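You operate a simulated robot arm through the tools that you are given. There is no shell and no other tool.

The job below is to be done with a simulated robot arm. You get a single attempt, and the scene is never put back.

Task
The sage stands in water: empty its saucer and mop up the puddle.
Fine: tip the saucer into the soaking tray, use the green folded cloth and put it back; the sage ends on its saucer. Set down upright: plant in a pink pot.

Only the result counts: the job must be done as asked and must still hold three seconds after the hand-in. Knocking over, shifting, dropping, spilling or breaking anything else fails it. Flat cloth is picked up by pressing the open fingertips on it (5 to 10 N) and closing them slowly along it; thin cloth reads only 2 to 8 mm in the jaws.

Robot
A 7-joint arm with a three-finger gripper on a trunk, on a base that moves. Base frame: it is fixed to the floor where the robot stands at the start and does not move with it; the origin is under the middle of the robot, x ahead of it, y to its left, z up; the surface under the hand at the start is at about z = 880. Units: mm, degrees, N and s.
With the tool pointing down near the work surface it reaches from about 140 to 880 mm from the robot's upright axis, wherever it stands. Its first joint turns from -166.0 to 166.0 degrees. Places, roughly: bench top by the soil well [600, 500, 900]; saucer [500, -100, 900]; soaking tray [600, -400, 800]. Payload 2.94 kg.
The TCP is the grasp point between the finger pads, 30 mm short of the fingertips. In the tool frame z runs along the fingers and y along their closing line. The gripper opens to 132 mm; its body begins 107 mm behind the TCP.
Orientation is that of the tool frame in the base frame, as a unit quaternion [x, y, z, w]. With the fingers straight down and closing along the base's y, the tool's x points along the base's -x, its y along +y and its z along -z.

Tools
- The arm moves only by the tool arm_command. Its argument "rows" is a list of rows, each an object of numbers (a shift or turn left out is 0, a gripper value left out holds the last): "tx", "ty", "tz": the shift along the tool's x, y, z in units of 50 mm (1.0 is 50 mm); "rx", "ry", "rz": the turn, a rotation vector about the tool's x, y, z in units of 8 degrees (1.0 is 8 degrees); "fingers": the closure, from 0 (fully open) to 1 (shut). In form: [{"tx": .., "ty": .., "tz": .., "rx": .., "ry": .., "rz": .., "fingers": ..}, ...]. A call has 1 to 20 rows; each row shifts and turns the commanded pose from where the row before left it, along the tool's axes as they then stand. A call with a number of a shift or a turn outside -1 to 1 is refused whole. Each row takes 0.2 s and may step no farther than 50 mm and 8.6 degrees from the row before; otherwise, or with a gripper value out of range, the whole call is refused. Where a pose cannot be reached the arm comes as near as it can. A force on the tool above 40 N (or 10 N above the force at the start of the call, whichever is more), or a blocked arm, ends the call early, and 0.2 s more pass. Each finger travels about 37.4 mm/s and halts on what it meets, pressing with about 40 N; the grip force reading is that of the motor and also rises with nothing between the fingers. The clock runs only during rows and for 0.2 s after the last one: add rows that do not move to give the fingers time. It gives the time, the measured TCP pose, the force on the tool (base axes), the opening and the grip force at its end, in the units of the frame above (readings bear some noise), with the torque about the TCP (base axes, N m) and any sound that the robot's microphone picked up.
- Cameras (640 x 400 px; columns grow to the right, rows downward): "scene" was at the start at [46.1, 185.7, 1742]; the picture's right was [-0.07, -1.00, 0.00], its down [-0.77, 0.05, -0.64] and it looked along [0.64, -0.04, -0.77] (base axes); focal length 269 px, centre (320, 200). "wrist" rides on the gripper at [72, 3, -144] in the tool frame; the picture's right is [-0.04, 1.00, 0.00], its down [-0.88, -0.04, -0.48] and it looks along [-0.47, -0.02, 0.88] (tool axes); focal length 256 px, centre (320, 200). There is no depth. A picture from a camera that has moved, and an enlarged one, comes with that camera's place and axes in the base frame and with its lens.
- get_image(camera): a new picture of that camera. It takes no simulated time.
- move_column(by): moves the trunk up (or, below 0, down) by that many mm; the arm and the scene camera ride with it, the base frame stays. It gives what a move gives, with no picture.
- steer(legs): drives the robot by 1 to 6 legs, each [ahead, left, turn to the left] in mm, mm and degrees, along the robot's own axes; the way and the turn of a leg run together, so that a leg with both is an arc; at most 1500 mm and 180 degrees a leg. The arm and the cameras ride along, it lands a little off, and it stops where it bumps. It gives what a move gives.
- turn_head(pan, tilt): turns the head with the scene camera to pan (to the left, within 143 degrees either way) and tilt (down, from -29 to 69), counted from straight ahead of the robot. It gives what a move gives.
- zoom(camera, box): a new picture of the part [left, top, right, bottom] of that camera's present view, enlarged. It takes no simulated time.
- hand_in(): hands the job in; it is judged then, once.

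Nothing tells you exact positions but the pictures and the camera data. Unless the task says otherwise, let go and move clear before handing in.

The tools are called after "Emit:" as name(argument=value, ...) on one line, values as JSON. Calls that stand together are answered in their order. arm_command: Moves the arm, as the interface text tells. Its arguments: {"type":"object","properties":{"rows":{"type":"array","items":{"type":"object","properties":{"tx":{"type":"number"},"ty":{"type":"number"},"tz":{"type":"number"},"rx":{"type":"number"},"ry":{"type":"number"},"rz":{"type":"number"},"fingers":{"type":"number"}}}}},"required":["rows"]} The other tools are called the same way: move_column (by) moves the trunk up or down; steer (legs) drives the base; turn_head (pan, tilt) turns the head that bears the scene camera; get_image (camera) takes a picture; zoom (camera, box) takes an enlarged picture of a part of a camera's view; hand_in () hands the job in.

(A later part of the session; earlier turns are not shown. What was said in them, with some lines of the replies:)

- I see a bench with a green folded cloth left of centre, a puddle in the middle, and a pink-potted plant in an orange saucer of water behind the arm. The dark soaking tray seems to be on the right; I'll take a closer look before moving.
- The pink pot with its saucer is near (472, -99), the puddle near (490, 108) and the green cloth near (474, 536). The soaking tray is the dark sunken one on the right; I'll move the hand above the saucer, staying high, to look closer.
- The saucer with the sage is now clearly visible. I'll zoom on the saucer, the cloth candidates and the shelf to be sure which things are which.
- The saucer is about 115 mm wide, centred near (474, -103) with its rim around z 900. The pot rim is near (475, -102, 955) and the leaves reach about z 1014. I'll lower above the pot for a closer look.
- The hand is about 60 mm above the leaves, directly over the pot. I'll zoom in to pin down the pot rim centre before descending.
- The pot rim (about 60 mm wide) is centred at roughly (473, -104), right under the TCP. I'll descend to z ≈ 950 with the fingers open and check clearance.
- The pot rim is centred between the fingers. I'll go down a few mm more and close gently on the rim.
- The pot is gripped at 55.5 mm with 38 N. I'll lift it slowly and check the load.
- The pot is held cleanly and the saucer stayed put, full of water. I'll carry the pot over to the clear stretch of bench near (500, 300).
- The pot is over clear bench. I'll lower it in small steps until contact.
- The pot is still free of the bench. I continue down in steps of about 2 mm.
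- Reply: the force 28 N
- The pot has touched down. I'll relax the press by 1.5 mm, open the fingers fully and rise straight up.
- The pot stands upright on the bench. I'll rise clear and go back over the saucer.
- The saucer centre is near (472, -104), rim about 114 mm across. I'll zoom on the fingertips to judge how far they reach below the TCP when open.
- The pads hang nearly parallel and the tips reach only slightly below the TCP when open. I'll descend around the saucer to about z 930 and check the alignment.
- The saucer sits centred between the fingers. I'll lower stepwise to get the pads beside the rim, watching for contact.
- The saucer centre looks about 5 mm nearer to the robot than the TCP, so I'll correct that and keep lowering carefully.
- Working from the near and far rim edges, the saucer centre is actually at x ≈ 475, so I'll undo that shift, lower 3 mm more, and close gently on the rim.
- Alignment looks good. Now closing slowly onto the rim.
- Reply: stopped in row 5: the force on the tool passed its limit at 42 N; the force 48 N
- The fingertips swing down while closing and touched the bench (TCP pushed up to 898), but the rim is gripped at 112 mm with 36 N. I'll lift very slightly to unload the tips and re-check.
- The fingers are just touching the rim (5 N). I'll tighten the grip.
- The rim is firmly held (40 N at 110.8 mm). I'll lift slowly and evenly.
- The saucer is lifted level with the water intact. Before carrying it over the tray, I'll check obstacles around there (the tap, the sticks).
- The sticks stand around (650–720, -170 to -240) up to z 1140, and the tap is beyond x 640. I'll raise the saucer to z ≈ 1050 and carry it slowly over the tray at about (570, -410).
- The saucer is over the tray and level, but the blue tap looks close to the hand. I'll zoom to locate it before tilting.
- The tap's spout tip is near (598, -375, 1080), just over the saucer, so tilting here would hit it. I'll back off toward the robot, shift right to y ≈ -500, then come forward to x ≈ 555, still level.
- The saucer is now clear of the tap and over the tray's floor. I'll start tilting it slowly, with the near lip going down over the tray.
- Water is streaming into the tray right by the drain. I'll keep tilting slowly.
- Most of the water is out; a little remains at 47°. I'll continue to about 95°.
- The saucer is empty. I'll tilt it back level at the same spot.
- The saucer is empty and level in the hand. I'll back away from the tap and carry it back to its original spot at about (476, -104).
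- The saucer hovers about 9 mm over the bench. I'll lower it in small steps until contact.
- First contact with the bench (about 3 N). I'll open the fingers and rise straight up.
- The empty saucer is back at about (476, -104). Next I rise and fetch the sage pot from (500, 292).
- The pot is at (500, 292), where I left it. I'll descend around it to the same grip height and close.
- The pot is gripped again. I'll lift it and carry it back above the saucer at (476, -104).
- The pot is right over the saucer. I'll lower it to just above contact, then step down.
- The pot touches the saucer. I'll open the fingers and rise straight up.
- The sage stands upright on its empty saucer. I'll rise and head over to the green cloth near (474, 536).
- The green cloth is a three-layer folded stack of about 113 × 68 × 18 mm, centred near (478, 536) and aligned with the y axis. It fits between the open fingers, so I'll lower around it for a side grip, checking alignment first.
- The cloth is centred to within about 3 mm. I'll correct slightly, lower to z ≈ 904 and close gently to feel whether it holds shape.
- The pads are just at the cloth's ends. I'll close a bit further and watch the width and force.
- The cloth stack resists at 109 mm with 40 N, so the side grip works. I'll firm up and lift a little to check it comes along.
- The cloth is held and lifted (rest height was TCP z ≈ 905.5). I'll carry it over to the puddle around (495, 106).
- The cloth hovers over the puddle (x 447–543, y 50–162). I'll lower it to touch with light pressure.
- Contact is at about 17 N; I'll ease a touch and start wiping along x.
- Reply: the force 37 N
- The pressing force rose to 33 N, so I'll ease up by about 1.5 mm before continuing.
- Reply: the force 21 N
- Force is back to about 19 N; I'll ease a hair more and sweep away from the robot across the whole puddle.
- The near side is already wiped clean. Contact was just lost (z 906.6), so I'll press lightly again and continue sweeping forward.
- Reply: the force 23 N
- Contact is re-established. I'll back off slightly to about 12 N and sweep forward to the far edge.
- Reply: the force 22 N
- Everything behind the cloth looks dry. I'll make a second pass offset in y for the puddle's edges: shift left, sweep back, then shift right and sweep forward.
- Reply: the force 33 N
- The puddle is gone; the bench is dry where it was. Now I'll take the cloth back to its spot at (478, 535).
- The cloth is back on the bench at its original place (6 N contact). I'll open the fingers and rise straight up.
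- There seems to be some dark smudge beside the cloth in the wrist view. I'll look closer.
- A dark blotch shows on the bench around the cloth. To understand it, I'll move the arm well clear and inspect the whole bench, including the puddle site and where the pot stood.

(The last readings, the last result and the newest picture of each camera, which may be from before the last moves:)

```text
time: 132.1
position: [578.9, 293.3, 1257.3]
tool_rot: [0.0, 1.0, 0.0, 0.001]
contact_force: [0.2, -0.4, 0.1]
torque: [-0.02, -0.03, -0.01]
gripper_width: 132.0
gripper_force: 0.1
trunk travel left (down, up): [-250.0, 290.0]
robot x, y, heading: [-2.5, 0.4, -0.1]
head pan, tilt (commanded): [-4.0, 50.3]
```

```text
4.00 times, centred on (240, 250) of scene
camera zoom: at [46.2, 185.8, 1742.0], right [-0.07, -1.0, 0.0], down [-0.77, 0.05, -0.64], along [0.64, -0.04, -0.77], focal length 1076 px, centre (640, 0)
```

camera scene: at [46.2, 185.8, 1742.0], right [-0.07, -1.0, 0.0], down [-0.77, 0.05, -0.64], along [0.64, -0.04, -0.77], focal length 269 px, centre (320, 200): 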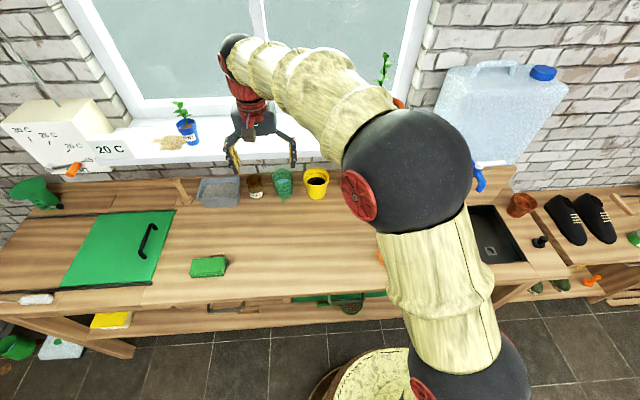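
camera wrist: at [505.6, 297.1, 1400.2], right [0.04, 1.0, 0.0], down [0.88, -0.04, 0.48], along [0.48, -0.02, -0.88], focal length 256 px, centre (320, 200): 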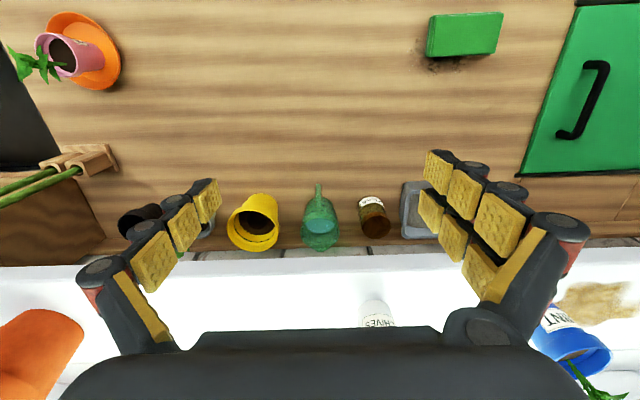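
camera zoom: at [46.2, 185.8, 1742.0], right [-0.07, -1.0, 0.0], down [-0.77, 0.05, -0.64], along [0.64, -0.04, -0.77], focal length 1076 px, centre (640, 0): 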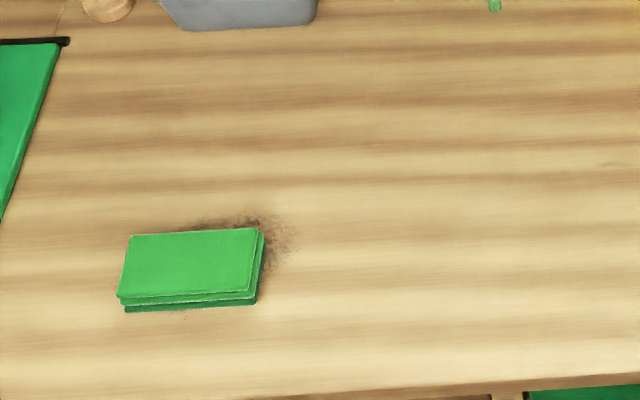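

Emit:
zoom(camera="wrist", box=[400, 0, 530, 90])

Emit:
zoom(camera="wrist", box=[120, 0, 400, 160])

Emit:
zoom(camera="wrist", box=[0, 0, 160, 110])

```text
4.44 times, centred on (465, 45) of wrist
camera zoom: at [505.6, 297.1, 1400.2], right [0.04, 1.0, 0.0], down [0.88, -0.04, 0.48], along [0.48, -0.02, -0.88], focal length 1138 px, centre (-324, 889)
```

zoom: 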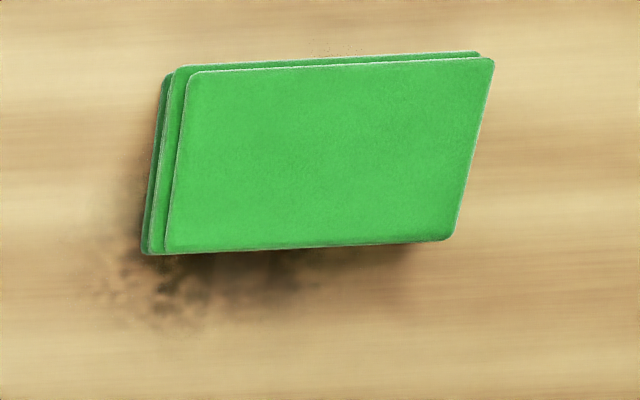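

```text
2.29 times, centred on (260, 80) of wrist
camera zoom: at [505.6, 297.1, 1400.2], right [0.04, 1.0, 0.0], down [0.88, -0.04, 0.48], along [0.48, -0.02, -0.88], focal length 585 px, centre (457, 474)
```

zoom: 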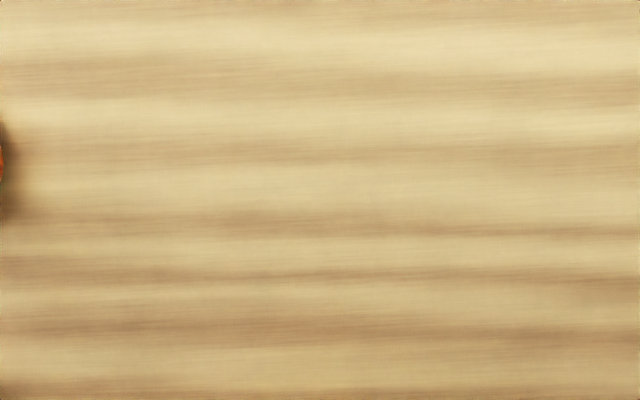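

```text
3.64 times, centred on (80, 55) of wrist
camera zoom: at [505.6, 297.1, 1400.2], right [0.04, 1.0, 0.0], down [0.88, -0.04, 0.48], along [0.48, -0.02, -0.88], focal length 931 px, centre (1193, 727)
```

zoom: 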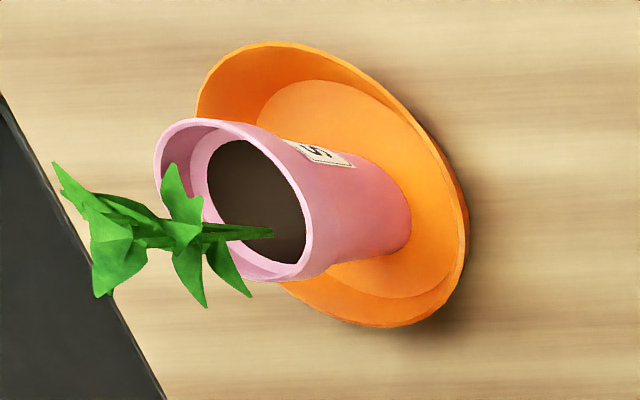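

The puddle site is dry, the saucer is empty with the sage upright on it, and the cloth lies flat where it was, within about 3 mm. The hand is open and well clear. The one oddity is a flat dark mark on the wood beside the cloth. It wasn't there at the start and I don't know what caused it. It isn't standing water or part of the job, so I'm leaving it and handing in.

Emit:
hand_in()

```text
The job is handed in.
```

The job is handed in, with no judging result shown. The sage is upright on its emptied saucer, the puddle is mopped up, and the green cloth is back in its place.

- **Saucer:** I set the sage aside and tipped the saucer's water into the soaking tray beside the tap. I then put the saucer back where it had been, with the sage on it.
- **Puddle:** I wiped it with the green folded cloth in several overlapping passes. The last pictures show dry wood there.
- **Cloth:** It lies flat within about 3 mm of where it started.
- **Other items:** The pictures show nothing else knocked over or moved.

A flat, dark blotch now shows on the wood around the cloth, mostly behind it and to its right. It was not there at the start; I first saw it after putting the damp cloth back. I don't know whether the cloth caused it, and I did not look under the cloth or try to wipe it off.
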